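You operate a simulated robot arm through the tools that you are given. There is no shell and no other tool. Be economical: measure what you need, move in short steps, check, and stop when the job is done.

The job below is to be done with a simulated robot arm. You get a single attempt, and the scene is never put back.

JOB
Wipe the grey dust off the winder's board, then stand the blue-banded brass box on it.
Fine: use the cream pad and put it back; lid on the polish tin; the box comes out of the opened clamp. What is to be rubbed or washed off counts as gone when no trace of it is left.

Only the result counts: the job must be done as asked and must still hold three seconds after the hand-in. Knocking over, shifting, dropping, spilling or breaking anything else fails it. Lids that push on must go on centred and level and be pressed home; caps that screw on are set level and turned clockwise until they are tight.

ROBOT AND FRAMES
A 7-joint arm with a two-finger parallel gripper, fixed in place. Base frame: the origin is at the foot of the arm, x ahead of it, y to its left, z up; the work surface is at about z = 0.762. Lengths are in m, angles in rad, forces in N, time in s.
With the tool pointing down near the work surface it reaches from about 0.22 to 0.68 m from the base axis. Its first joint turns from -1.152 to 1.152 rad. Payload 2.4 kg.
The tool frame sits at the grasp point between the pads (the TCP): z along the fingers, y along the line on which they close. The tips reach 0.03 m beyond it. The gripper opens to 0.094 m. The fingers are 0.028 m wide and 0.01 m thick; the gripper's body (0.05 by 0.096 m) begins 0.055 m behind the TCP.
Orientation is told as [roll, pitch, yaw] about the base's x, y, z axes, in that order, counted from this pose: with the fingers straight down and closing along the base's y, the tool's x points along the base's -x, its y along +y and its z along -z.

CONTROLS
- The arm moves only by the tool nudge_tool. Its argument "series" is a list of rows, each a list of 3 entries, a list of its own where there are three numbers: the shift along the tool's x, y, z in m, then the turn, a rotation vector about the tool's x, y, z in degrees, then the opening in per cent of the stroke, from 0 (shut) to 100 (fully open). In form: [[[tx, ty, tz], [rx, ry, rz], gripper], ...]. A call has 1 to 20 rows; each row is the pose to reach, as a shift and turn from the pose commanded when the call began, along the tool's axes at that moment. A row lasts 0.2 s, in which the tool goes at most 0.05 m and 0.15 rad; a call with a longer step from one row to the next is refused whole, and so is a gripper value outside its range. Where a pose cannot be reached the arm comes as near as it can. A force on the tool above 40 N (or 10 N above the force at the start of the call, whichever is more), or a blocked arm, ends the call early, and 0.2 s more pass. The fingers move at their own pace (about 0.153 m/s each) and stop on an object; they squeeze with about 31 N. The grip force told is the motor's: it shows also when the fingers shut on nothing. Time passes only in rows, and 0.2 s behind the last, so rows that repeat a pose let the fingers close. It gives the time, the measured TCP pose, the force on the tool (base axes), the opening and the grip force at its end, in the units of the frame above (readings bear some noise), with the torque about the TCP (base axes, N m) and any sound that the robot's microphone picked up, and new pictures: "views" is both (left out), scene, wrist or none.
- Cameras (640 x 400 px; columns grow to the right, rows downward): "scene" is fixed at [0.0261, 0.4703, 1.4316]; the picture's right is [-0.85, -0.52, 0.00], its down [-0.35, 0.58, -0.74] and it looks along [0.39, -0.63, -0.68] (base axes); focal length 278 px, centre (320, 200). "wrist" rides on the gripper at [0.076, 0.014, -0.103] in the tool frame; the picture's right is [-0.18, 0.98, 0.00], its down [-0.75, -0.14, -0.64] and it looks along [-0.63, -0.12, 0.77] (tool axes); focal length 243 px, centre (320, 200). There is no depth. A picture from a camera that has moved, and an enlarged one, comes with that camera's place and axes in the base frame and with its lens.
- enlarge(camera, box): a new picture of the part [left, top, right, bottom] of that camera's present view, enlarged. It takes no simulated time.
- close_job(): hands the job in; it is judged then, once.

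Work in short steps. Places have to be worked out from the pictures, the camera data and where the tool is seen: move nearer, look again, correct. Check each grasp and each placing, and mend what went wrong. You have 120 turns and 200 pictures in all, those below and enlarged ones among them. Open the gripper and draw the arm clear of the work before you hand the job in, unless the task says otherwise; then end with one line.

The tools are called after "Request:" as name(argument=value, ...) on one line, values as JSON. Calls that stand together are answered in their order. nudge_tool: Moves the arm, as the interface text tells. Its arguments: {"type":"object","properties":{"series":{"type":"array"},"views":{"type":"string","enum":["both","scene","wrist","none"]}},"required":["series"]} The other tools are called the same way: enlarge (camera, box) takes an enlarged picture of a part of a camera's view; close_job () hands the job in.

At the start:

```text
clock: 0.0
tcp_pos: [0.418, -0.024, 1.102]
orientation: [0.0, 0.001, 0.0]
wrist_force: [-0.3, -0.2, -0.4]
wrist_torque: [-0.02, -0.03, 0.0]
gripper_width: 0.0941
finger_force: 0.0
```

scene: 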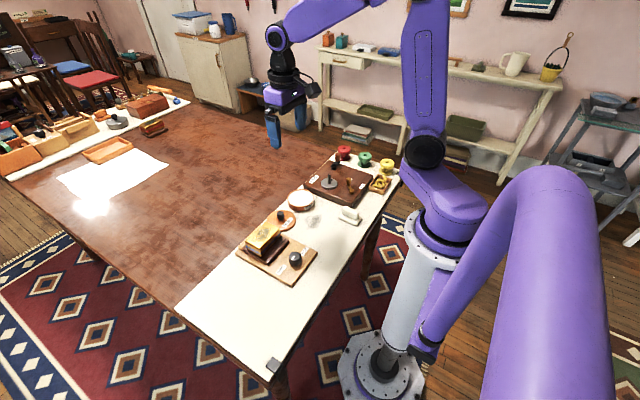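
wrist: 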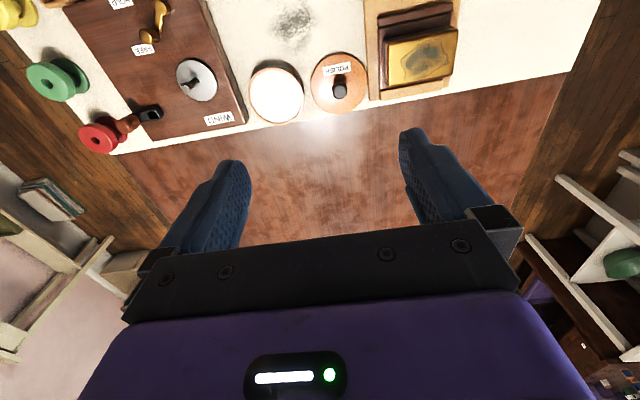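

I start by enlarging both views to identify the objects.

Request:
enlarge(camera="scene", box=[220, 130, 420, 290])

Request:
enlarge(camera="wrist", box=[0, 0, 320, 200])

Request:
enlarge(camera="wrist", box=[220, 0, 480, 160])

```text
2.50 times, centred on (320, 210) of scene
camera zoom: at [0.0261, 0.4703, 1.4316], right [-0.85, -0.52, 0.0], down [-0.35, 0.58, -0.74], along [0.39, -0.63, -0.68], focal length 695 px, centre (320, 175)
```

zoom: 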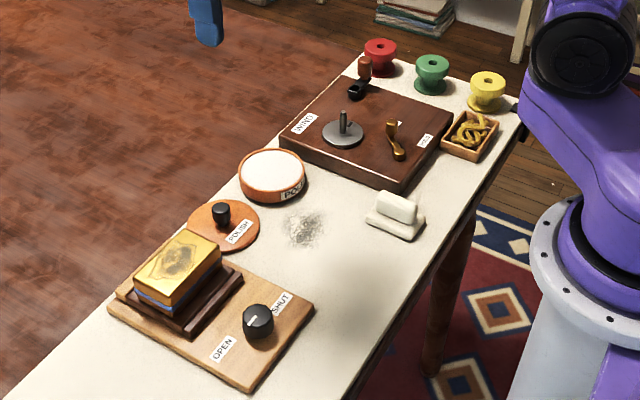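

```text
2.00 times, centred on (160, 100) of wrist
camera zoom: at [0.3423, -0.0098, 1.2038], right [0.18, 0.98, 0.0], down [0.75, -0.14, 0.64], along [0.63, -0.12, -0.77], focal length 485 px, centre (640, 400)
```

zoom: 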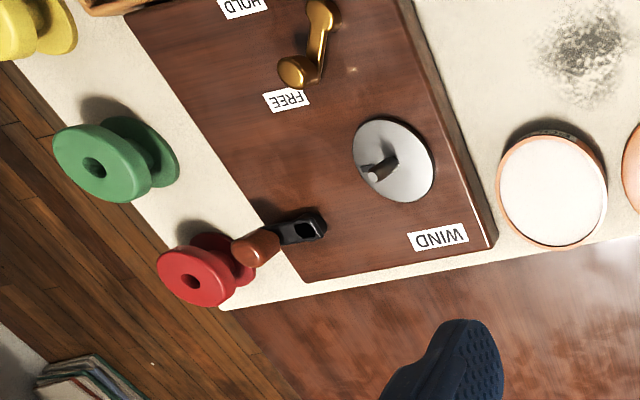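

```text
2.46 times, centred on (350, 80) of wrist
camera zoom: at [0.3423, -0.0098, 1.2038], right [0.18, 0.98, 0.0], down [0.75, -0.14, 0.64], along [0.63, -0.12, -0.77], focal length 597 px, centre (246, 495)
```

zoom: 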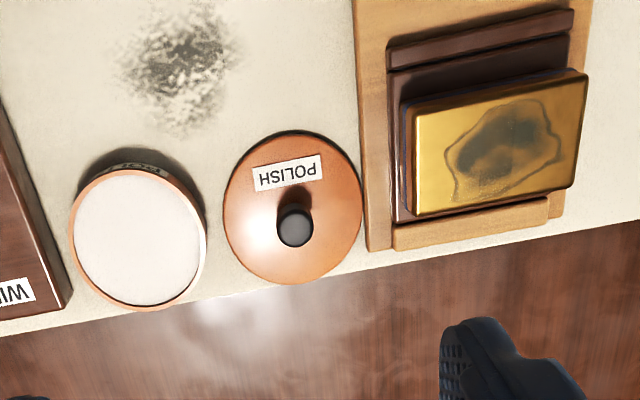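

The tin, its lid, the clamp with the box, the winder and a pad are visible. There's a grey patch on the cream strip, so I'll look closely at the winder to see what "the winder's board" is and whether it has dust on it.

Request:
nudge_tool(series=[[[0.02, -0.03, 0.01], [0, 0, 0], 100], [[0.04, -0.06, 0.02], [0, 0, 0], 100], [[0.06, -0.09, 0.03], [0, 0, 0], 100], [[0.08, -0.12, 0.04], [0, 0, 0], 100], [[0.1, -0.15, 0.05], [0, 0, 0], 100], [[0.12, -0.18, 0.06], [0, 0, 0], 100], [[0.13, -0.21, 0.07], [0, 0, 0], 100], [[0.14, -0.24, 0.08], [0, 0, 0], 100]])

```text
clock: 1.8
tcp_pos: [0.2793, -0.2645, 1.0217]
orientation: [0.0, 0.0, 0.003]
wrist_force: [-1.2, 0.0, 0.6]
wrist_torque: [-0.01, -0.02, -0.02]
gripper_width: 0.0941
finger_force: 0.0
camera wrist: at [0.2032, -0.2511, 1.1246], right [0.18, 0.98, 0.0], down [0.75, -0.14, 0.64], along [0.63, -0.12, -0.77], focal length 243 px, centre (320, 200)
```

scene: 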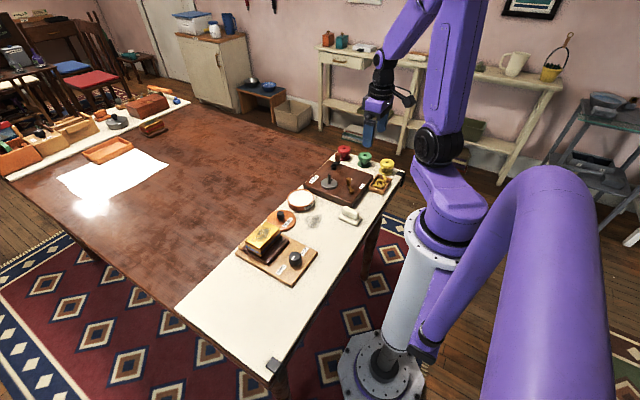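
wrist: 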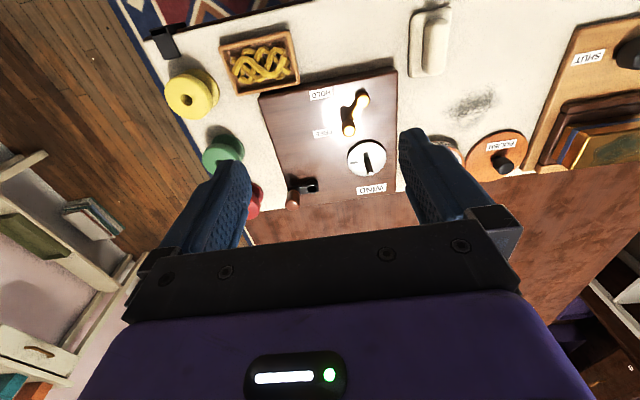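

Request:
enlarge(camera="wrist", box=[220, 30, 412, 220])

Request:
enlarge(camera="wrist", box=[400, 0, 540, 180])

```text
2.11 times, centred on (316, 125) of wrist
camera zoom: at [0.2032, -0.2511, 1.1246], right [0.18, 0.98, 0.0], down [0.75, -0.14, 0.64], along [0.63, -0.12, -0.77], focal length 511 px, centre (328, 358)
```

zoom: 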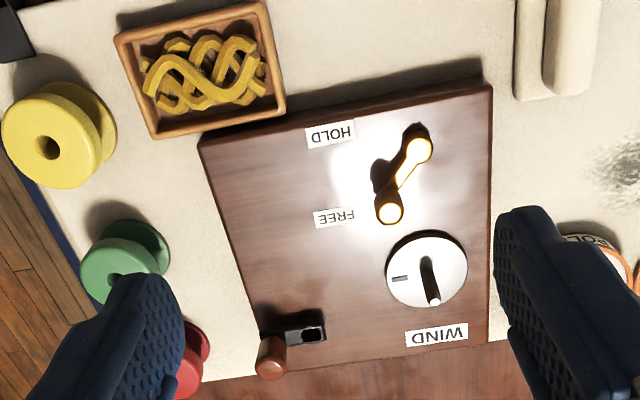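

```text
2.22 times, centred on (470, 90) of wrist
camera zoom: at [0.2032, -0.2511, 1.1246], right [0.18, 0.98, 0.0], down [0.75, -0.14, 0.64], along [0.63, -0.12, -0.77], focal length 539 px, centre (-13, 444)
```

zoom: 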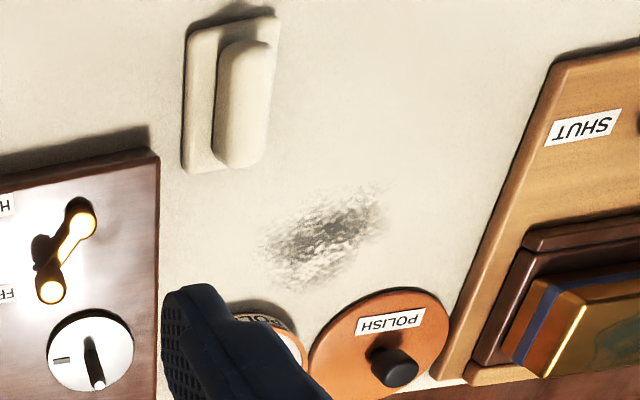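

The brown winder shows no dust. I'll check the rest of the scene for other dust or boards.

Request:
enlarge(camera="scene", box=[0, 80, 220, 230])

Request:
enlarge(camera="scene", box=[170, 200, 350, 390])

Request:
enlarge(camera="scene", box=[290, 135, 410, 230])

```text
2.67 times, centred on (110, 155) of scene
camera zoom: at [0.0261, 0.4703, 1.4316], right [-0.85, -0.52, 0.0], down [-0.35, 0.58, -0.74], along [0.39, -0.63, -0.68], focal length 741 px, centre (880, 320)
```

zoom: 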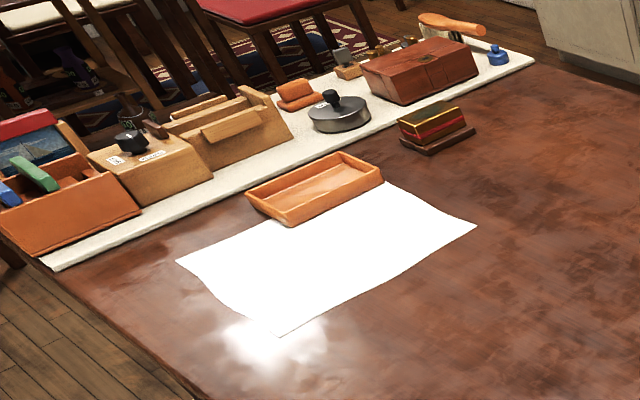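

```text
2.11 times, centred on (260, 295) of scene
camera zoom: at [0.0261, 0.4703, 1.4316], right [-0.85, -0.52, 0.0], down [-0.35, 0.58, -0.74], along [0.39, -0.63, -0.68], focal length 585 px, centre (446, 0)
```

zoom: 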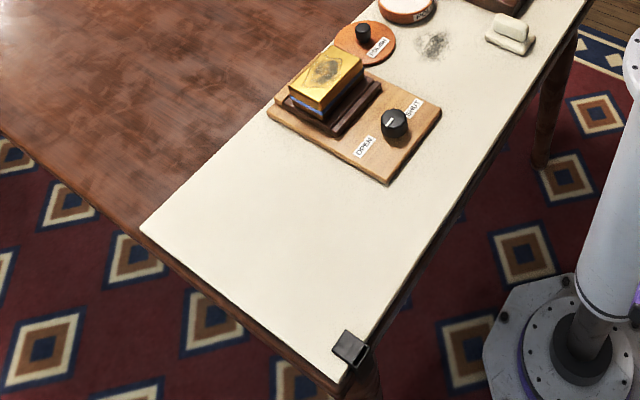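

```text
4.21 times, centred on (350, 182) of scene
camera zoom: at [0.0261, 0.4703, 1.4316], right [-0.85, -0.52, 0.0], down [-0.35, 0.58, -0.74], along [0.39, -0.63, -0.68], focal length 1170 px, centre (194, 274)
```

zoom: 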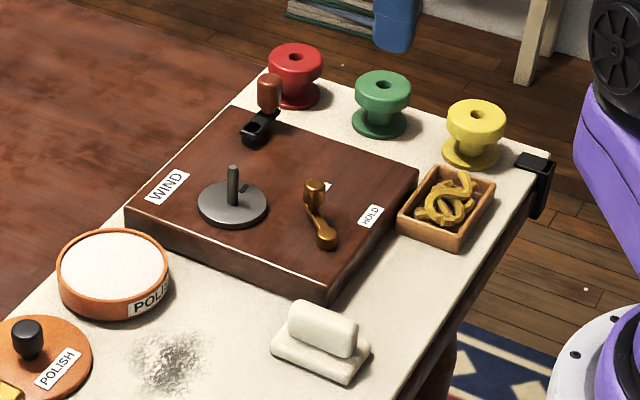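

The cream board clipped to the table corners is the board the winder stands on, and it carries the only grey dust, at about (0.366,-0.056). I take that as "the winder's board". The pad is at about (0.269,-0.131), with its ridge along x. I'll move above it and look.

Request:
nudge_tool(series=[[[0.002, 0.03, 0.015], [0, 0, 0], 100], [[0.004, 0.06, 0.03], [0, 0, 0], 100], [[0.007, 0.09, 0.045], [0, 0, 0], 100], [[0.01, 0.12, 0.06], [0, 0, 0], 100], [[0.01, 0.133, 0.075], [0, 0, 0], 100], [[0.01, 0.133, 0.075], [0, 0, 0], 100]], views="wrist")

```text
clock: 3.2
tcp_pos: [0.2697, -0.1284, 0.9467]
orientation: [0.002, 0.003, 0.0]
wrist_force: [0.1, 0.7, -0.3]
wrist_torque: [-0.03, 0.0, -0.04]
gripper_width: 0.0942
finger_force: 0.0
camera wrist: at [0.1946, -0.1165, 1.0489], right [0.18, 0.98, 0.0], down [0.76, -0.14, 0.64], along [0.63, -0.12, -0.77], focal length 243 px, centre (320, 200)
```

wrist: 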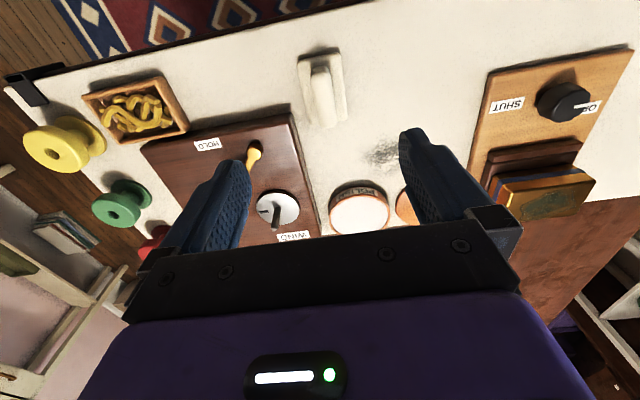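

Request:
enlarge(camera="wrist", box=[280, 30, 400, 150])

Request:
enlarge(camera="wrist", box=[440, 40, 640, 230])

```text
3.33 times, centred on (340, 90) of wrist
camera zoom: at [0.1946, -0.1165, 1.0489], right [0.18, 0.98, 0.0], down [0.76, -0.14, 0.64], along [0.63, -0.12, -0.77], focal length 809 px, centre (253, 567)
```

zoom: 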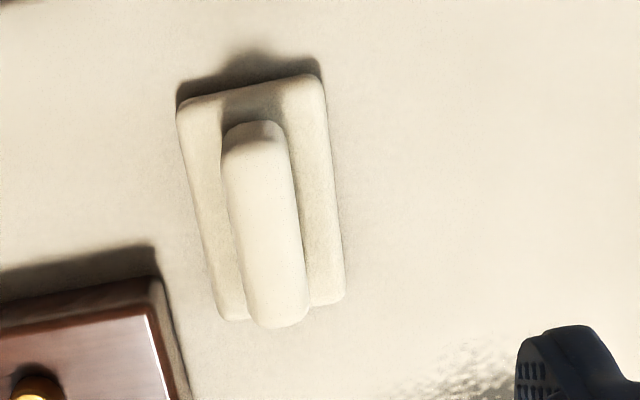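

```text
2.11 times, centred on (540, 135) of wrist
camera zoom: at [0.1946, -0.1165, 1.0489], right [0.18, 0.98, 0.0], down [0.76, -0.14, 0.64], along [0.63, -0.12, -0.77], focal length 511 px, centre (-143, 337)
```

zoom: 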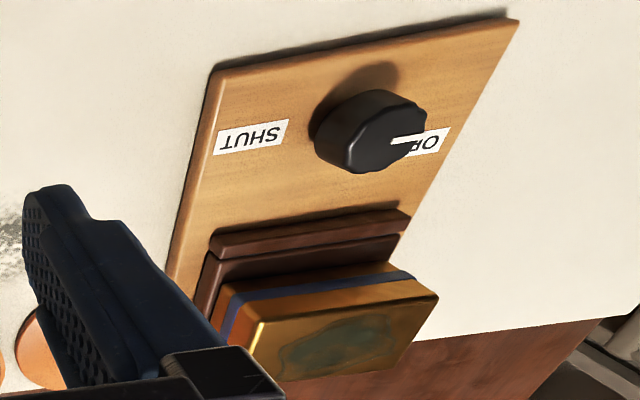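

The TCP is already centred over the pad's ridge, which is about 0.02 wide and lies along x. I'll descend with a half-open gripper to tips about 0.785 and look.

Request:
nudge_tool(series=[[[0, 0.001, 0.04], [0, 0, 0], 60], [[0, 0.001, 0.075], [0, 0, 0], 60], [[0, 0.001, 0.1], [0, 0, 0], 60], [[0, 0.001, 0.12], [0, 0, 0], 60], [[0, 0.001, 0.131], [0, 0, 0], 60]], views="both")

```text
clock: 4.4
tcp_pos: [0.268, -0.1312, 0.815]
orientation: [0.0, 0.0, 0.001]
wrist_force: [0.6, -0.5, 0.0]
wrist_torque: [0.02, -0.01, 0.0]
gripper_width: 0.0565
finger_force: 0.1
camera wrist: at [0.1934, -0.1169, 0.9178], right [0.18, 0.98, 0.0], down [0.75, -0.14, 0.64], along [0.63, -0.12, -0.77], focal length 243 px, centre (320, 200)
```

scene: 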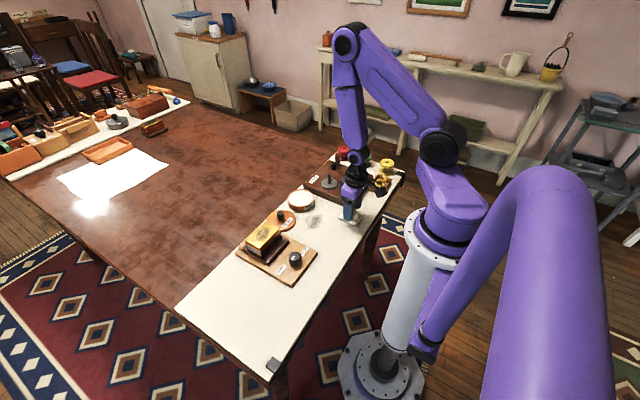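
wrist: 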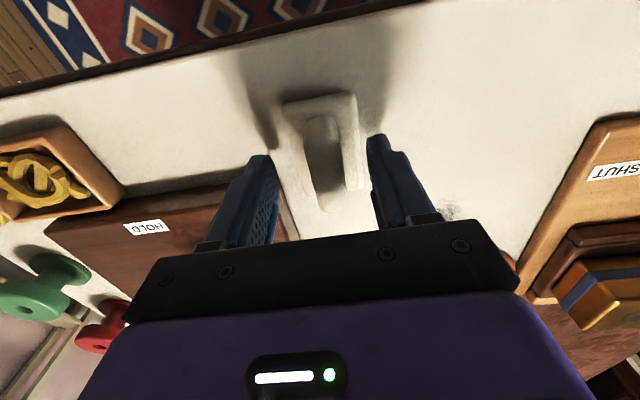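

The pad sits between the fingers. I'll go 7 mm lower and close on the ridge.

Request:
nudge_tool(series=[[[0, 0.001, 0.004], [0, 0, 0], 60], [[0, 0.001, 0.007], [0, 0, 0], 60], [[0, 0.001, 0.007], [0, 0, 0], 30], [[0, 0.001, 0.007], [0, 0, 0], 0], [[0, 0.001, 0.007], [0, 0, 0], 0], [[0, 0.001, 0.007], [0, 0, 0], 0]], views="wrist")

Request:
enlarge(camera="wrist", box=[240, 70, 440, 230])

```text
clock: 5.8
tcp_pos: [0.2681, -0.1288, 0.8079]
orientation: [0.0, 0.0, 0.0]
wrist_force: [-0.3, 0.5, -0.6]
wrist_torque: [-0.06, -0.01, 0.01]
gripper_width: 0.0233
finger_force: 30.7
camera wrist: at [0.1927, -0.1153, 0.911], right [0.18, 0.98, 0.0], down [0.75, -0.14, 0.64], along [0.63, -0.12, -0.77], focal length 243 px, centre (320, 200)
```

wrist: 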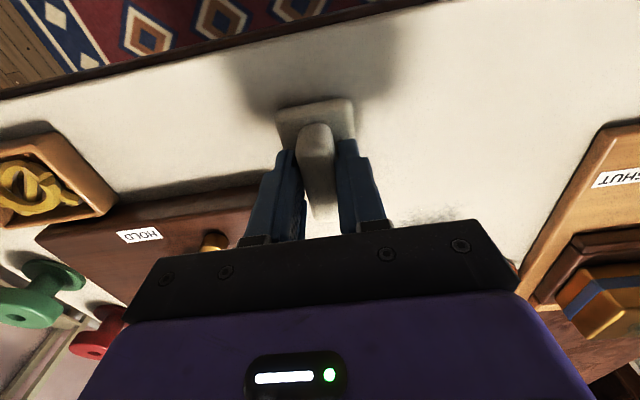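

```text
2.50 times, centred on (340, 150) of wrist
camera zoom: at [0.1927, -0.1153, 0.911], right [0.18, 0.98, 0.0], down [0.75, -0.14, 0.64], along [0.63, -0.12, -0.77], focal length 606 px, centre (270, 325)
```

zoom: 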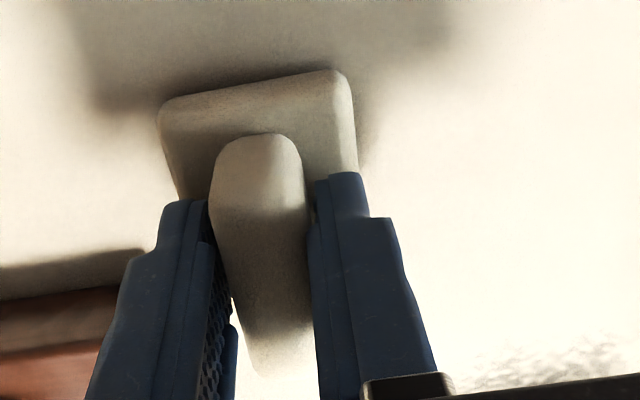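

The pad is gripped (0.0233). I'll lift it, carry it over the near part of the dust, lower it to the same height and check the contact force.

Request:
nudge_tool(series=[[[0, 0, -0.03], [0, 0, 0], 0], [[-0.03, 0.015, -0.03], [0, 0, 0], 0], [[-0.06, 0.03, -0.03], [0, 0, 0], 0], [[-0.08, 0.04, -0.03], [0, 0, 0], 0], [[-0.08, 0.04, -0.015], [0, 0, 0], 0], [[-0.08, 0.04, -0.005], [0, 0, 0], 0], [[-0.08, 0.04, 0.0], [0, 0, 0], 0]], views="both")

Request:
enlarge(camera="scene", box=[250, 170, 390, 260])

```text
clock: 7.4
tcp_pos: [0.3488, -0.089, 0.8077]
orientation: [0.0, 0.001, 0.001]
wrist_force: [-1.6, 2.5, 6.7]
wrist_torque: [-0.09, -0.02, 0.0]
gripper_width: 0.0232
finger_force: 30.6
camera wrist: at [0.2727, -0.0753, 0.9109], right [0.18, 0.98, 0.0], down [0.75, -0.14, 0.64], along [0.63, -0.12, -0.77], focal length 243 px, centre (320, 200)
```

scene: 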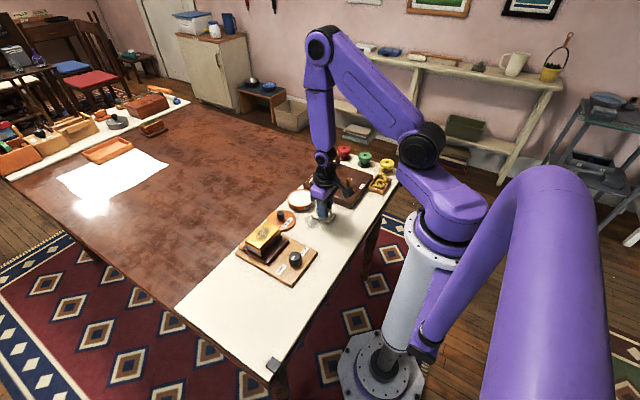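
wrist: 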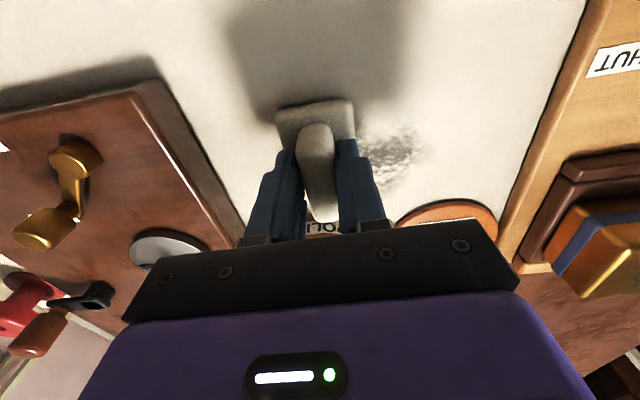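

```text
4.44 times, centred on (320, 215) of scene
camera zoom: at [0.026, 0.4704, 1.4316], right [-0.85, -0.52, 0.0], down [-0.35, 0.58, -0.74], along [0.39, -0.63, -0.68], focal length 1235 px, centre (320, 133)
```

zoom: 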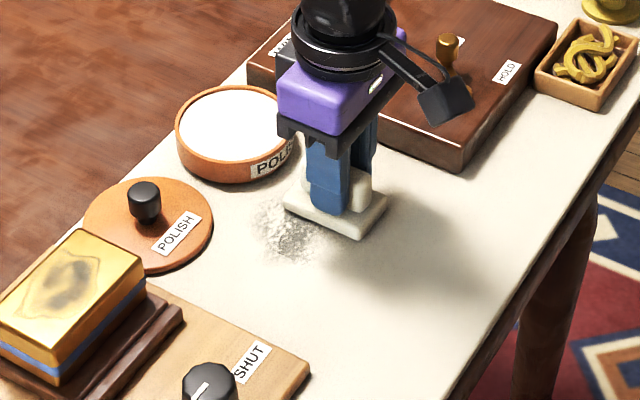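

Contact is gentle, about 7 N, with the pad beside the dust and clear of the tin. I'll wipe along +y and back.

Request:
nudge_tool(series=[[[0, 0.01, 0.001], [0, 0, 0], 0], [[0, 0.025, 0.001], [0, 0, 0], 0], [[0, 0.04, 0.001], [0, 0, 0], 0], [[0, 0.055, 0.001], [0, 0, 0], 0], [[0, 0.07, 0.001], [0, 0, 0], 0], [[-0.01, 0.07, 0.001], [0, 0, 0], 0], [[-0.01, 0.055, 0.001], [0, 0, 0], 0], [[-0.01, 0.04, 0.001], [0, 0, 0], 0], [[-0.01, 0.025, 0.001], [0, 0, 0], 0], [[-0.01, 0.01, 0.001], [0, 0, 0], 0]], views="wrist")

Request:
enlarge(camera="scene", box=[250, 170, 390, 260])

```text
clock: 9.6
tcp_pos: [0.3569, -0.0769, 0.8072]
orientation: [-0.001, -0.001, 0.0]
wrist_force: [-0.8, -0.9, 0.5]
wrist_torque: [-0.02, -0.02, -0.04]
gripper_width: 0.0235
finger_force: 31.2
camera wrist: at [0.2815, -0.0648, 0.9101], right [0.18, 0.98, 0.0], down [0.75, -0.14, 0.64], along [0.63, -0.12, -0.77], focal length 243 px, centre (320, 200)
```

wrist: 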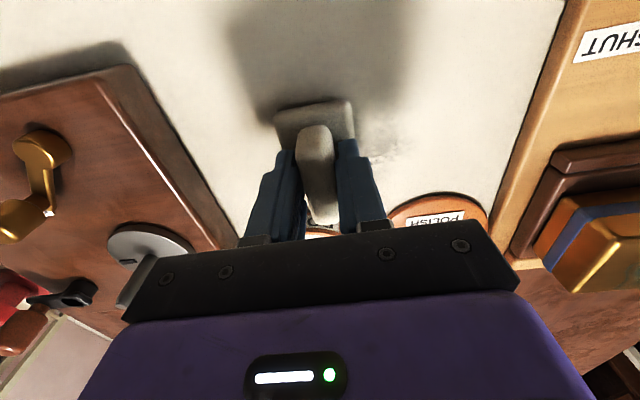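

```text
4.44 times, centred on (320, 215) of scene
camera zoom: at [0.0261, 0.4703, 1.4316], right [-0.85, -0.52, 0.0], down [-0.35, 0.58, -0.74], along [0.39, -0.63, -0.68], focal length 1235 px, centre (320, 133)
```

zoom: 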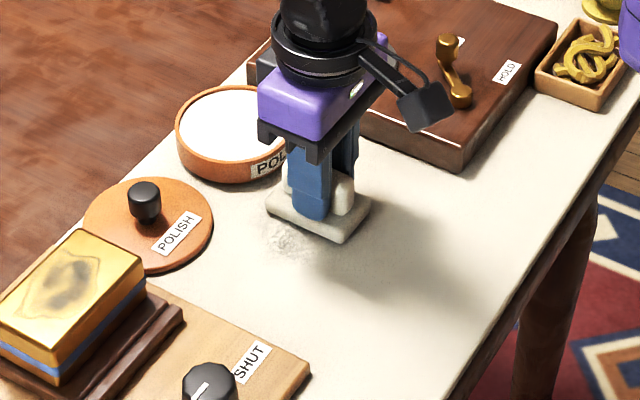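

The dust is much fainter but contact has gone light. I'll press about 2 mm further and do more passes over the whole patch.

Request:
nudge_tool(series=[[[0, 0.0, 0.002], [0, 0, 0], 0], [[0, 0.015, 0.002], [0, 0, 0], 0], [[0, 0.03, 0.002], [0, 0, 0], 0], [[0, 0.045, 0.002], [0, 0, 0], 0], [[0, 0.06, 0.002], [0, 0, 0], 0], [[-0.012, 0.06, 0.002], [0, 0, 0], 0], [[-0.012, 0.045, 0.002], [0, 0, 0], 0], [[-0.012, 0.03, 0.002], [0, 0, 0], 0], [[-0.012, 0.015, 0.002], [0, 0, 0], 0], [[-0.012, 0.005, 0.002], [0, 0, 0], 0], [[0.005, 0.005, 0.002], [0, 0, 0], 0], [[0.015, 0.005, 0.002], [0, 0, 0], 0], [[0.015, 0.02, 0.002], [0, 0, 0], 0], [[0.015, 0.035, 0.002], [0, 0, 0], 0], [[0.015, 0.05, 0.002], [0, 0, 0], 0], [[0.005, 0.06, 0.002], [0, 0, 0], 0], [[0.0, 0.05, 0.002], [0, 0, 0], 0], [[0.0, 0.03, 0.002], [0, 0, 0], 0], [[0.0, 0.01, 0.002], [0, 0, 0], 0], [[0.0, 0.0, 0.002], [0, 0, 0], 0]], views="none")

Request:
enlarge(camera="scene", box=[250, 170, 390, 260])

```text
clock: 11.0
tcp_pos: [0.3585, -0.0198, 0.8057]
orientation: [0.0, 0.015, 0.0]
wrist_force: [-2.6, -2.1, 13.6]
wrist_torque: [0.11, -0.44, -0.07]
gripper_width: 0.0233
finger_force: 31.3
stopped in row 6: the force on the tool passed its limit at 44 N (the readings are from after the stop); the commanded pose is now the measured one
```

```text
4.44 times, centred on (320, 215) of scene
camera zoom: at [0.0258, 0.4703, 1.4316], right [-0.85, -0.52, 0.0], down [-0.35, 0.58, -0.74], along [0.39, -0.63, -0.68], focal length 1235 px, centre (320, 133)
```

zoom: 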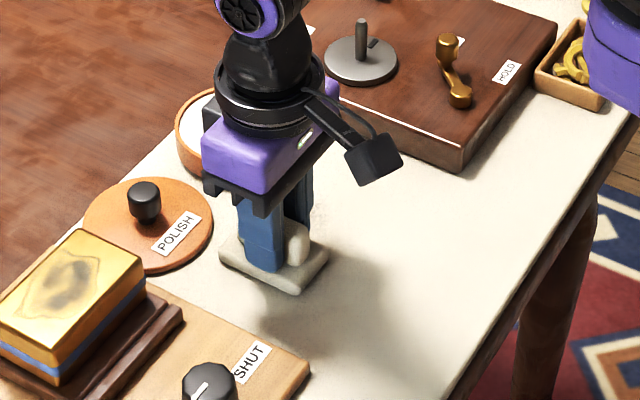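

The stop came from pressing too hard, and the lid still looks in place. I'll ease up 1 mm and keep wiping, with less x travel near the lid.

Request:
nudge_tool(series=[[[0, -0.002, -0.001], [0, 0, 0], 0], [[0, -0.015, -0.001], [0, 0, 0], 0], [[0, -0.03, -0.001], [0, 0, 0], 0], [[0, -0.045, -0.001], [0, 0, 0], 0], [[0, -0.06, -0.001], [0, 0, 0], 0], [[0.01, -0.06, -0.001], [0, 0, 0], 0], [[0.02, -0.06, -0.001], [0, 0, 0], 0], [[0.02, -0.045, -0.001], [0, 0, 0], 0], [[0.02, -0.03, -0.001], [0, 0, 0], 0], [[0.02, -0.015, -0.001], [0, 0, 0], 0], [[0.02, 0.0, -0.001], [0, 0, 0], 0]], views="none")

Request:
enlarge(camera="scene", box=[250, 170, 390, 260])

```text
clock: 13.4
tcp_pos: [0.3401, -0.0207, 0.8047]
orientation: [0.0, 0.015, 0.0]
wrist_force: [0.2, -0.6, -0.1]
wrist_torque: [0.02, 0.03, -0.01]
gripper_width: 0.0233
finger_force: 30.6
```

```text
4.44 times, centred on (320, 215) of scene
camera zoom: at [0.0261, 0.4703, 1.4316], right [-0.85, -0.52, 0.0], down [-0.35, 0.58, -0.74], along [0.39, -0.63, -0.68], focal length 1235 px, centre (320, 133)
```

zoom: 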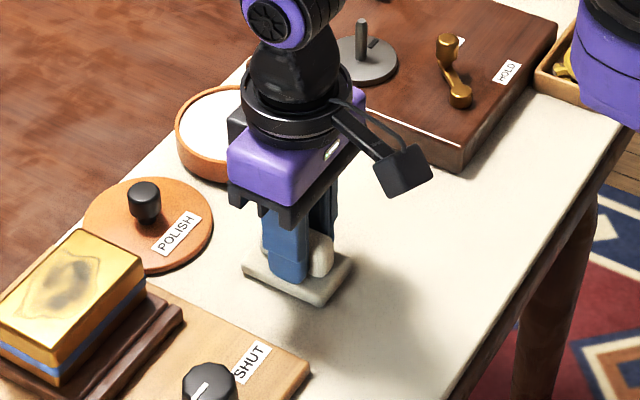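

I'll level the tool, lift and back off to inspect the patch.

Request:
nudge_tool(series=[[[0, 0, -0.03], [0, -0.86, 0], 0], [[0.03, -0.01, -0.06], [0, -0.86, 0], 0], [[0.06, -0.03, -0.09], [0, -0.86, 0], 0], [[0.08, -0.06, -0.12], [0, -0.86, 0], 0], [[0.1, -0.09, -0.12], [0, -0.86, 0], 0], [[0.11, -0.1, -0.12], [0, -0.86, 0], 0]], views="both")

Request:
enlarge(camera="scene", box=[250, 170, 390, 260])

Request:
enlarge(camera="wrist", box=[340, 60, 500, 180])

```text
clock: 14.8
tcp_pos: [0.2716, -0.1159, 0.9285]
orientation: [-0.003, 0.001, 0.001]
wrist_force: [0.4, -0.6, -0.4]
wrist_torque: [-0.01, -0.01, 0.0]
gripper_width: 0.0235
finger_force: 30.6
out of reach, approached as far as the arm can: row 4, 5, 6
camera wrist: at [0.1962, -0.1028, 1.0327], right [0.18, 0.98, 0.0], down [0.75, -0.14, 0.64], along [0.63, -0.12, -0.77], focal length 243 px, centre (320, 200)
```

scene: 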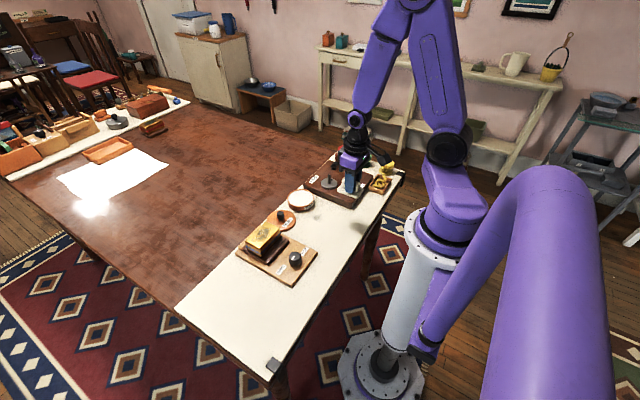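
wrist: 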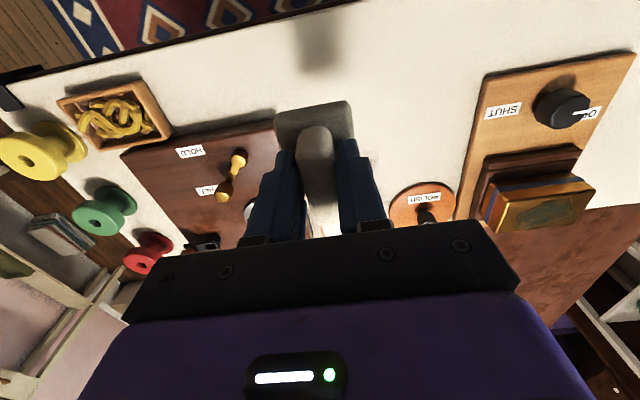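

```text
4.44 times, centred on (320, 215) of scene
camera zoom: at [0.0261, 0.4703, 1.4316], right [-0.85, -0.52, 0.0], down [-0.35, 0.58, -0.74], along [0.39, -0.63, -0.68], focal length 1235 px, centre (320, 133)
```

zoom: 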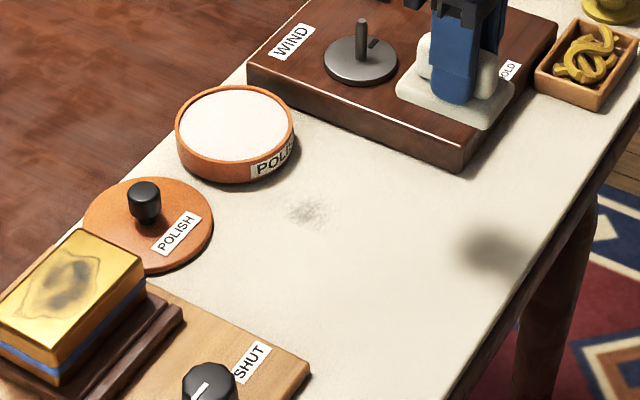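

```text
3.33 times, centred on (420, 120) of wrist
camera zoom: at [0.1962, -0.1028, 1.0327], right [0.18, 0.98, 0.0], down [0.75, -0.14, 0.64], along [0.63, -0.12, -0.77], focal length 809 px, centre (-13, 467)
```

zoom: 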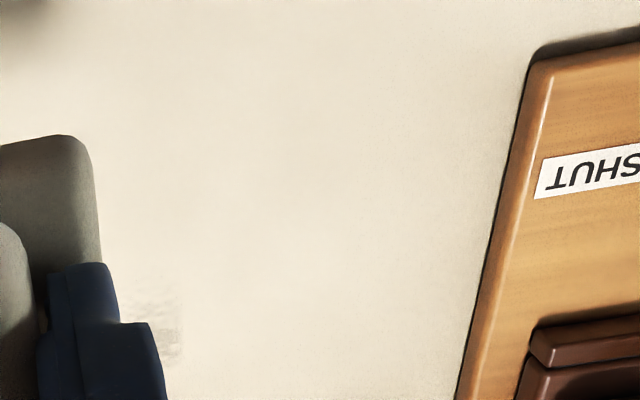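

A faint residue remains at about (0.373,-0.073). I'll return above it.

Request:
nudge_tool(series=[[[-0.03, 0.01, 0.02], [0, 0, 0], 0], [[-0.06, 0.02, 0.04], [0, 0, 0], 0], [[-0.09, 0.026, 0.06], [0, 0, 0], 0], [[-0.093, 0.026, 0.08], [0, 0, 0], 0]], views="none")

```text
clock: 15.8
tcp_pos: [0.3633, -0.0914, 0.849]
orientation: [-0.001, 0.001, 0.0]
wrist_force: [-0.6, -0.3, -0.9]
wrist_torque: [-0.01, 0.02, -0.01]
gripper_width: 0.0236
finger_force: 31.5
```

Lowering onto the residue with moderate pressure and scrubbing short strokes.

Request:
nudge_tool(series=[[[0, 0, 0.03], [0, 0, 0], 0], [[0, 0, 0.04], [0, 0, 0], 0], [[0, 0, 0.0425], [0, 0, 0], 0], [[0, 0.015, 0.0425], [0, 0, 0], 0], [[0, 0.03, 0.0425], [0, 0, 0], 0], [[0, 0.045, 0.0425], [0, 0, 0], 0], [[0, 0.03, 0.0425], [0, 0, 0], 0], [[0, 0.015, 0.0425], [0, 0, 0], 0], [[0, 0.0, 0.0425], [0, 0, 0], 0]], views="none")

```text
clock: 17.8
tcp_pos: [0.3627, -0.0903, 0.8096]
orientation: [0.001, -0.001, 0.0]
wrist_force: [0.1, 0.3, -0.5]
wrist_torque: [0.01, 0.0, -0.01]
gripper_width: 0.0232
finger_force: 30.7
```

Not in contact yet. I'll go 3 mm lower gradually.

Request:
nudge_tool(series=[[[0, 0, 0.001], [0, 0, 0], 0], [[0, 0, 0.002], [0, 0, 0], 0], [[0, 0.0, 0.003], [0, 0, 0], 0], [[0, 0.0, 0.003], [0, 0, 0], 0]], views="none")

```text
clock: 18.8
tcp_pos: [0.3626, -0.091, 0.8064]
orientation: [-0.002, -0.003, -0.002]
wrist_force: [-1.5, 1.0, 17.4]
wrist_torque: [0.07, 0.33, 0.0]
gripper_width: 0.0232
finger_force: 31.0
```

Firm contact at 17 N. Scrubbing.

Request:
nudge_tool(series=[[[0, 0.015, 0], [0, 0, 0], 0], [[0, 0.03, 0], [0, 0, 0], 0], [[0, 0.045, 0], [0, 0, 0], 0], [[0, 0.06, 0], [0, 0, 0], 0], [[0.01, 0.06, 0], [0, 0, 0], 0], [[0.01, 0.045, 0], [0, 0, 0], 0], [[0.01, 0.03, 0], [0, 0, 0], 0], [[0.01, 0.015, 0], [0, 0, 0], 0], [[0.01, 0.0, 0], [0, 0, 0], 0], [[0.0, 0.0, 0], [0, 0, 0], 0], [[-0.008, 0.01, 0], [0, 0, 0], 0], [[-0.008, 0.025, 0], [0, 0, 0], 0], [[-0.008, 0.04, 0], [0, 0, 0], 0], [[-0.008, 0.025, 0], [0, 0, 0], 0], [[-0.008, 0.01, 0], [0, 0, 0], 0], [[0.0, 0.0, 0], [0, 0, 0], 0]], views="none")

Request:
enlarge(camera="scene", box=[250, 170, 390, 260])

```text
clock: 19.2
tcp_pos: [0.3633, -0.077, 0.8058]
orientation: [-0.001, -0.002, -0.006]
wrist_force: [-2.0, 1.2, 9.9]
wrist_torque: [0.22, 0.15, 0.02]
gripper_width: 0.0235
finger_force: 30.6
stopped in row 2: the force on the tool passed its limit at 45 N (the readings are from after the stop); the commanded pose is now the measured one
```

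```text
4.44 times, centred on (320, 215) of scene
camera zoom: at [0.0259, 0.4704, 1.4316], right [-0.85, -0.52, 0.0], down [-0.35, 0.58, -0.74], along [0.39, -0.63, -0.68], focal length 1235 px, centre (320, 133)
```

zoom: 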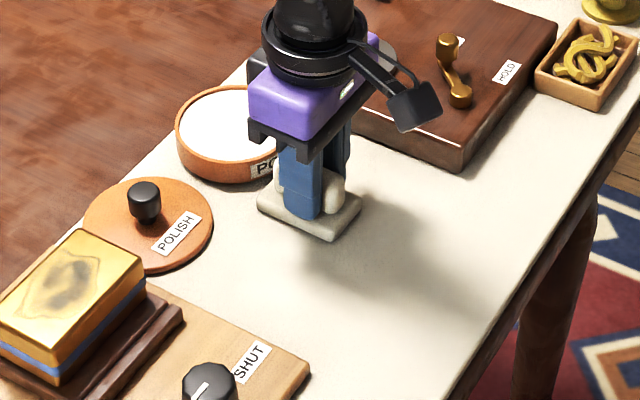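

I'll scrub with smaller steps from this lighter (about 10 N) contact.

Request:
nudge_tool(series=[[[0, 0.006, 0], [0, 0, 0], 0], [[0, 0.012, 0], [0, 0, 0], 0], [[0, 0.018, 0], [0, 0, 0], 0], [[0, 0.024, 0], [0, 0, 0], 0], [[0, 0.018, 0], [0, 0, 0], 0], [[0, 0.012, 0], [0, 0, 0], 0], [[0, 0.006, 0], [0, 0, 0], 0], [[0, 0, 0], [0, 0, 0], 0], [[0, -0.006, 0], [0, 0, 0], 0], [[0, -0.012, 0], [0, 0, 0], 0], [[-0.006, -0.012, 0], [0, 0, 0], 0], [[-0.006, -0.006, 0], [0, 0, 0], 0], [[-0.006, 0, 0], [0, 0, 0], 0], [[-0.006, 0.006, 0], [0, 0, 0], 0], [[-0.006, 0.012, 0], [0, 0, 0], 0], [[-0.006, 0.018, 0], [0, 0, 0], 0]], views="none")

Request:
enlarge(camera="scene", box=[250, 170, 390, 260])

```text
clock: 22.6
tcp_pos: [0.37, -0.0588, 0.8062]
orientation: [0.0, -0.002, -0.007]
wrist_force: [0.0, -3.8, 7.4]
wrist_torque: [-0.07, 0.02, 0.0]
gripper_width: 0.0232
finger_force: 31.1
```

```text
4.44 times, centred on (320, 215) of scene
camera zoom: at [0.026, 0.4702, 1.4316], right [-0.85, -0.52, 0.0], down [-0.35, 0.58, -0.74], along [0.39, -0.63, -0.68], focal length 1235 px, centre (320, 133)
```

zoom: 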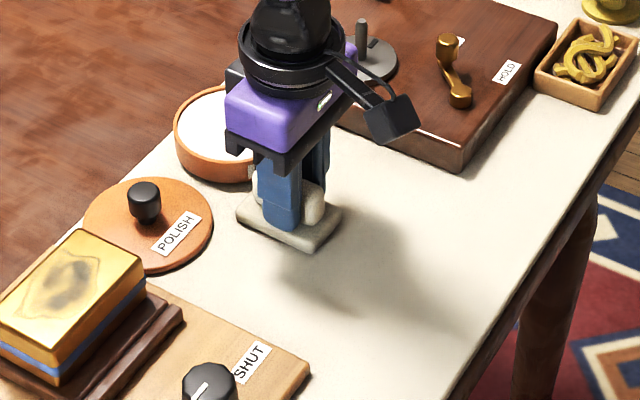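

Good steady contact. A few more passes covering the full patch, then lift and inspect.

Request:
nudge_tool(series=[[[0.008, 0.008, 0], [0, 0, 0], 0], [[0.012, 0.016, 0], [0, 0, 0], 0], [[0.012, 0.026, 0], [0, 0, 0], 0], [[0.012, 0.036, 0], [0, 0, 0], 0], [[0.022, 0.036, 0], [0, 0, 0], 0], [[0.022, 0.026, 0], [0, 0, 0], 0], [[0.022, 0.016, 0], [0, 0, 0], 0], [[0.022, 0.006, 0], [0, 0, 0], 0], [[0.022, -0.004, 0], [0, 0, 0], 0], [[0.022, -0.014, 0], [0, 0, 0], 0], [[0.022, -0.024, 0], [0, 0, 0], 0], [[0.012, -0.024, 0], [0, 0, 0], 0], [[0.004, -0.02, 0], [0, 0, 0], 0], [[0.004, -0.01, 0], [0, 0, 0], 0], [[0.004, 0.0, 0], [0, 0, 0], 0], [[0.004, 0.008, 0], [0, 0, 0], 0], [[0.012, 0.008, 0], [0, 0, 0], 0]], views="none")

Request:
nudge_tool(series=[[[0, 0, -0.03], [0, 0, 0], 0], [[0.03, -0.02, -0.05], [0, 0, 0], 0], [[0.06, -0.05, -0.06], [0, 0, 0], 0], [[0.07, -0.08, -0.06], [0, 0, 0], 0]], views="wrist")

Request:
enlarge(camera="scene", box=[250, 170, 390, 260])

```text
clock: 24.1
tcp_pos: [0.348, -0.0308, 0.8063]
orientation: [0.001, -0.007, 0.001]
wrist_force: [0.1, -0.4, 10.3]
wrist_torque: [-0.07, 0.32, 0.01]
gripper_width: 0.0233
finger_force: 31.1
stopped in row 7: the force on the tool passed its limit at 41 N (the readings are from after the stop); the commanded pose is now the measured one
```

```text
clock: 25.1
tcp_pos: [0.2788, -0.1092, 0.8644]
orientation: [0.0, -0.007, -0.002]
wrist_force: [0.4, -0.4, 0.2]
wrist_torque: [0.0, 0.02, -0.02]
gripper_width: 0.0234
finger_force: 30.7
camera wrist: at [0.2026, -0.0961, 0.9658], right [0.18, 0.98, 0.0], down [0.75, -0.14, 0.65], along [0.64, -0.12, -0.76], focal length 243 px, centre (320, 200)
```

wrist: 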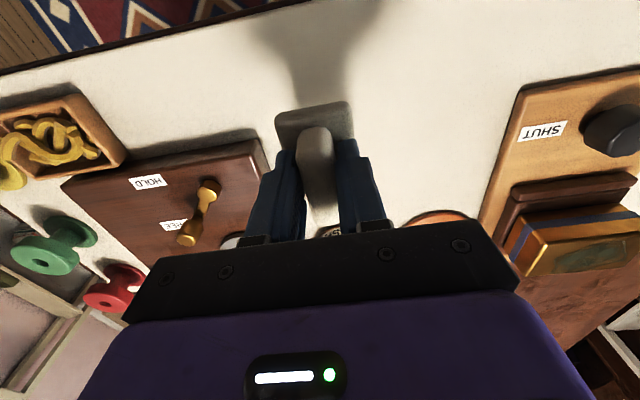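

```text
4.44 times, centred on (320, 215) of scene
camera zoom: at [0.0261, 0.4703, 1.4316], right [-0.85, -0.52, 0.0], down [-0.35, 0.58, -0.74], along [0.39, -0.63, -0.68], focal length 1235 px, centre (320, 133)
```

zoom: 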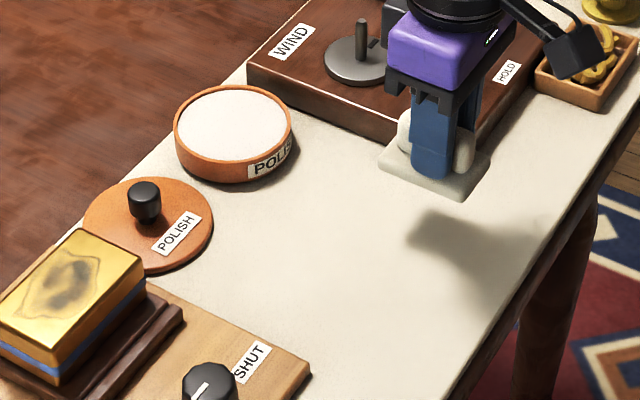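

The patch looks clean. The tin may have been nudged by a millimetre or two. I'll zoom in to check for any trace.

Request:
enlarge(camera="scene", box=[285, 195, 355, 240])

```text
8.89 times, centred on (320, 218) of scene
camera zoom: at [0.0261, 0.4703, 1.4316], right [-0.85, -0.52, 0.0], down [-0.35, 0.58, -0.74], along [0.39, -0.63, -0.68], focal length 2470 px, centre (320, 44)
```

zoom: 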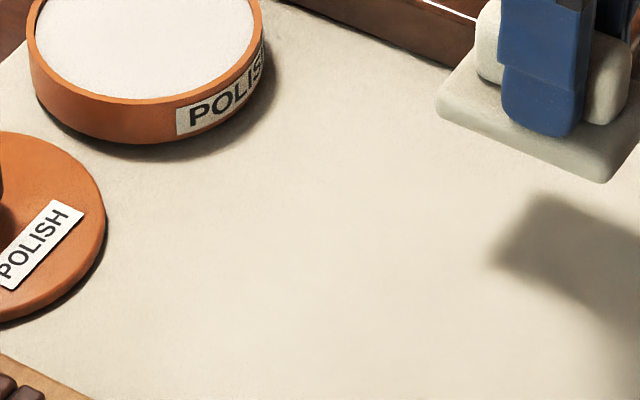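

The surface is clean. Now I'll return the pad to its place, TCP (0.268,-0.129).

Request:
nudge_tool(series=[[[0.005, -0.01, 0.02], [0, 0.4, 0], 0], [[0.0108, -0.0196, 0.035], [0, 0.4, 0], 0], [[0.0108, -0.0196, 0.048], [0, 0.4, 0], 0], [[0.0108, -0.0196, 0.053], [0, 0.4, 0], 0], [[0.0108, -0.0196, 0.055], [0, 0.4, 0], 0], [[0.0108, -0.0196, 0.056], [0, 0.4, 0], 0]], views="none")

Request:
enlarge(camera="scene", box=[290, 135, 410, 230])

```text
clock: 26.5
tcp_pos: [0.2683, -0.1289, 0.8093]
orientation: [0.001, 0.002, 0.002]
wrist_force: [-0.8, 0.2, 0.1]
wrist_torque: [0.0, -0.01, 0.0]
gripper_width: 0.0233
finger_force: 31.2
```

```text
4.21 times, centred on (350, 182) of scene
camera zoom: at [0.0261, 0.4703, 1.4316], right [-0.85, -0.52, 0.0], down [-0.35, 0.58, -0.74], along [0.39, -0.63, -0.68], focal length 1170 px, centre (194, 274)
```

zoom: 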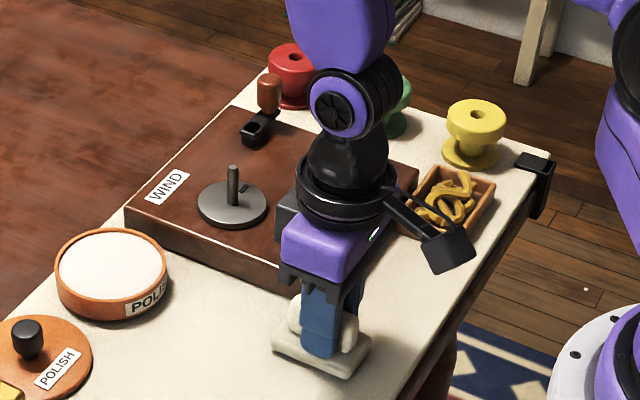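

The pad is back over its original spot. I'll lower it to contact, release and rise.

Request:
nudge_tool(series=[[[0, 0, 0.001], [0, 0, 0], 0], [[0, 0, 0.0018], [0, 0, 0], 0], [[0, 0, 0.0018], [0, 0, 0], 25], [[0, 0, 0.0018], [0, 0, 0], 50], [[0, 0, 0.0018], [0, 0, 0], 50], [[0, 0, -0.01], [0, 0, 0], 50], [[0, 0, -0.04], [0, 0, 0], 50], [[0, 0, -0.08], [0, 0, 0], 60]], views="wrist")

Request:
enlarge(camera="scene", box=[290, 135, 410, 230])

```text
clock: 28.3
tcp_pos: [0.2678, -0.1281, 0.8882]
orientation: [0.0, 0.003, 0.001]
wrist_force: [-0.5, -0.6, -0.1]
wrist_torque: [0.0, -0.02, 0.01]
gripper_width: 0.0564
finger_force: 0.1
camera wrist: at [0.1934, -0.1159, 0.9926], right [0.18, 0.98, 0.0], down [0.76, -0.14, 0.64], along [0.63, -0.12, -0.77], focal length 243 px, centre (320, 200)
```

wrist: 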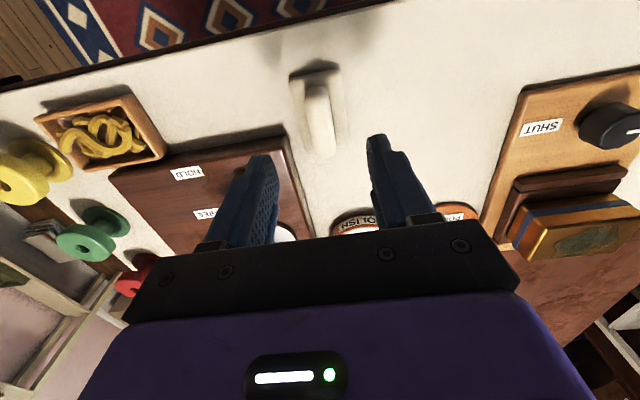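

```text
4.21 times, centred on (350, 182) of scene
camera zoom: at [0.0261, 0.4703, 1.4316], right [-0.85, -0.52, 0.0], down [-0.35, 0.58, -0.74], along [0.39, -0.63, -0.68], focal length 1170 px, centre (194, 274)
```

zoom: 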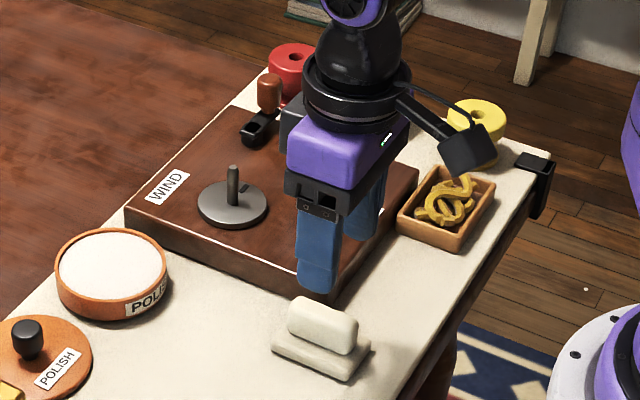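

The pad is back. Next I'll move above to view the tin and lid precisely and recheck the wiped area.

Request:
nudge_tool(series=[[[-0.02, 0.02, -0.03], [0, 0, 0], 100], [[-0.045, 0.04, -0.055], [0, 0, 0], 100], [[-0.07, 0.06, -0.075], [0, 0, 0], 100], [[-0.092, 0.078, -0.082], [0, 0, 0], 100], [[-0.092, 0.078, -0.082], [0, 0, 0], 100]], views="wrist")

Request:
enlarge(camera="wrist", box=[240, 60, 410, 220])

```text
clock: 29.5
tcp_pos: [0.3599, -0.0523, 0.9709]
orientation: [0.001, -0.001, 0.001]
wrist_force: [0.2, -0.4, 0.5]
wrist_torque: [0.01, -0.01, -0.01]
gripper_width: 0.0941
finger_force: 0.2
camera wrist: at [0.2844, -0.0381, 1.0733], right [0.18, 0.98, 0.0], down [0.75, -0.14, 0.64], along [0.63, -0.12, -0.77], focal length 243 px, centre (320, 200)
```

wrist: 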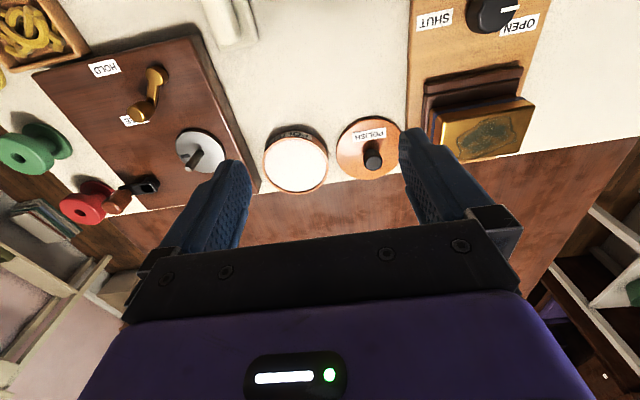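

```text
2.50 times, centred on (325, 140) of wrist
camera zoom: at [0.2844, -0.0381, 1.0733], right [0.18, 0.98, 0.0], down [0.75, -0.14, 0.64], along [0.63, -0.12, -0.77], focal length 606 px, centre (308, 350)
```

zoom: 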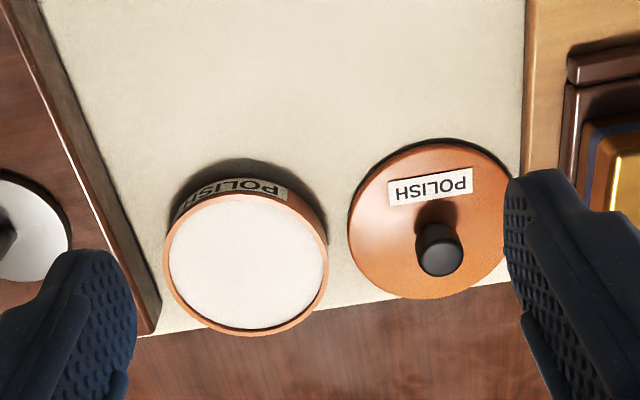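

The wiped area is clean. Lid centre is about (0.455,-0.002) and tin centre about (0.4495,-0.103). I'll move above the lid knob and look.

Request:
nudge_tool(series=[[[-0.03, 0.015, 0.02], [0, 0, 0], 60], [[-0.06, 0.03, 0.04], [0, 0, 0], 60], [[-0.08, 0.045, 0.06], [0, 0, 0], 60], [[-0.095, 0.05, 0.08], [0, 0, 0], 60], [[-0.095, 0.05, 0.1], [0, 0, 0], 60], [[-0.095, 0.05, 0.11], [0, 0, 0], 60]], views="wrist")

Request:
enlarge(camera="wrist", box=[220, 40, 420, 220])

Request:
enlarge(camera="scene", box=[240, 180, 340, 250])

```text
clock: 30.9
tcp_pos: [0.4562, -0.0037, 0.8602]
orientation: [0.002, 0.001, 0.0]
wrist_force: [-0.2, 0.0, -0.1]
wrist_torque: [-0.01, -0.03, 0.0]
gripper_width: 0.0563
finger_force: 0.0
camera wrist: at [0.3807, 0.0108, 0.9637], right [0.18, 0.98, 0.0], down [0.75, -0.14, 0.64], along [0.63, -0.12, -0.77], focal length 243 px, centre (320, 200)
```

wrist: 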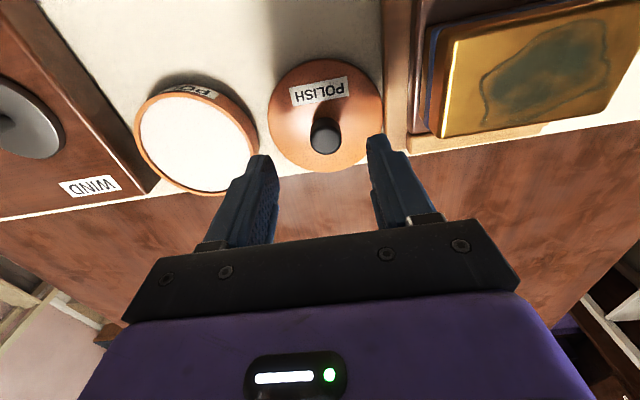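

```text
2.22 times, centred on (320, 130) of wrist
camera zoom: at [0.3807, 0.0108, 0.9637], right [0.18, 0.98, 0.0], down [0.75, -0.14, 0.64], along [0.63, -0.12, -0.77], focal length 539 px, centre (320, 356)
```

zoom: 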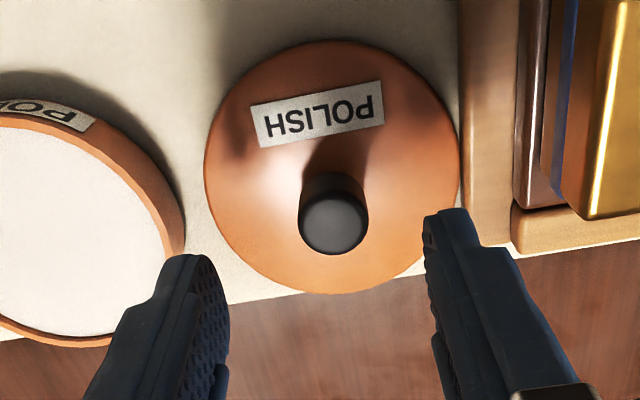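

```text
5.71 times, centred on (290, 215) of scene
camera zoom: at [0.0261, 0.4703, 1.4316], right [-0.85, -0.52, 0.0], down [-0.35, 0.58, -0.74], along [0.39, -0.63, -0.68], focal length 1588 px, centre (491, 114)
```

zoom: 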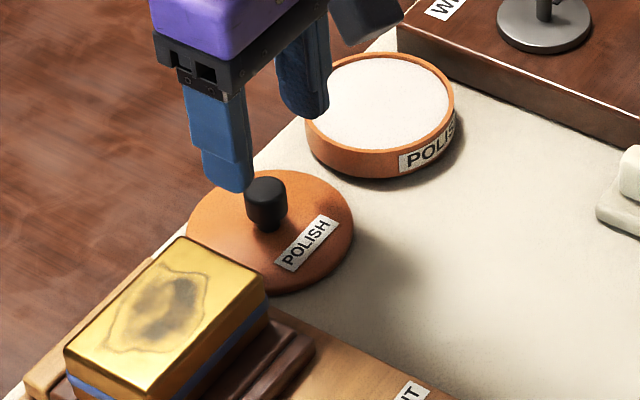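

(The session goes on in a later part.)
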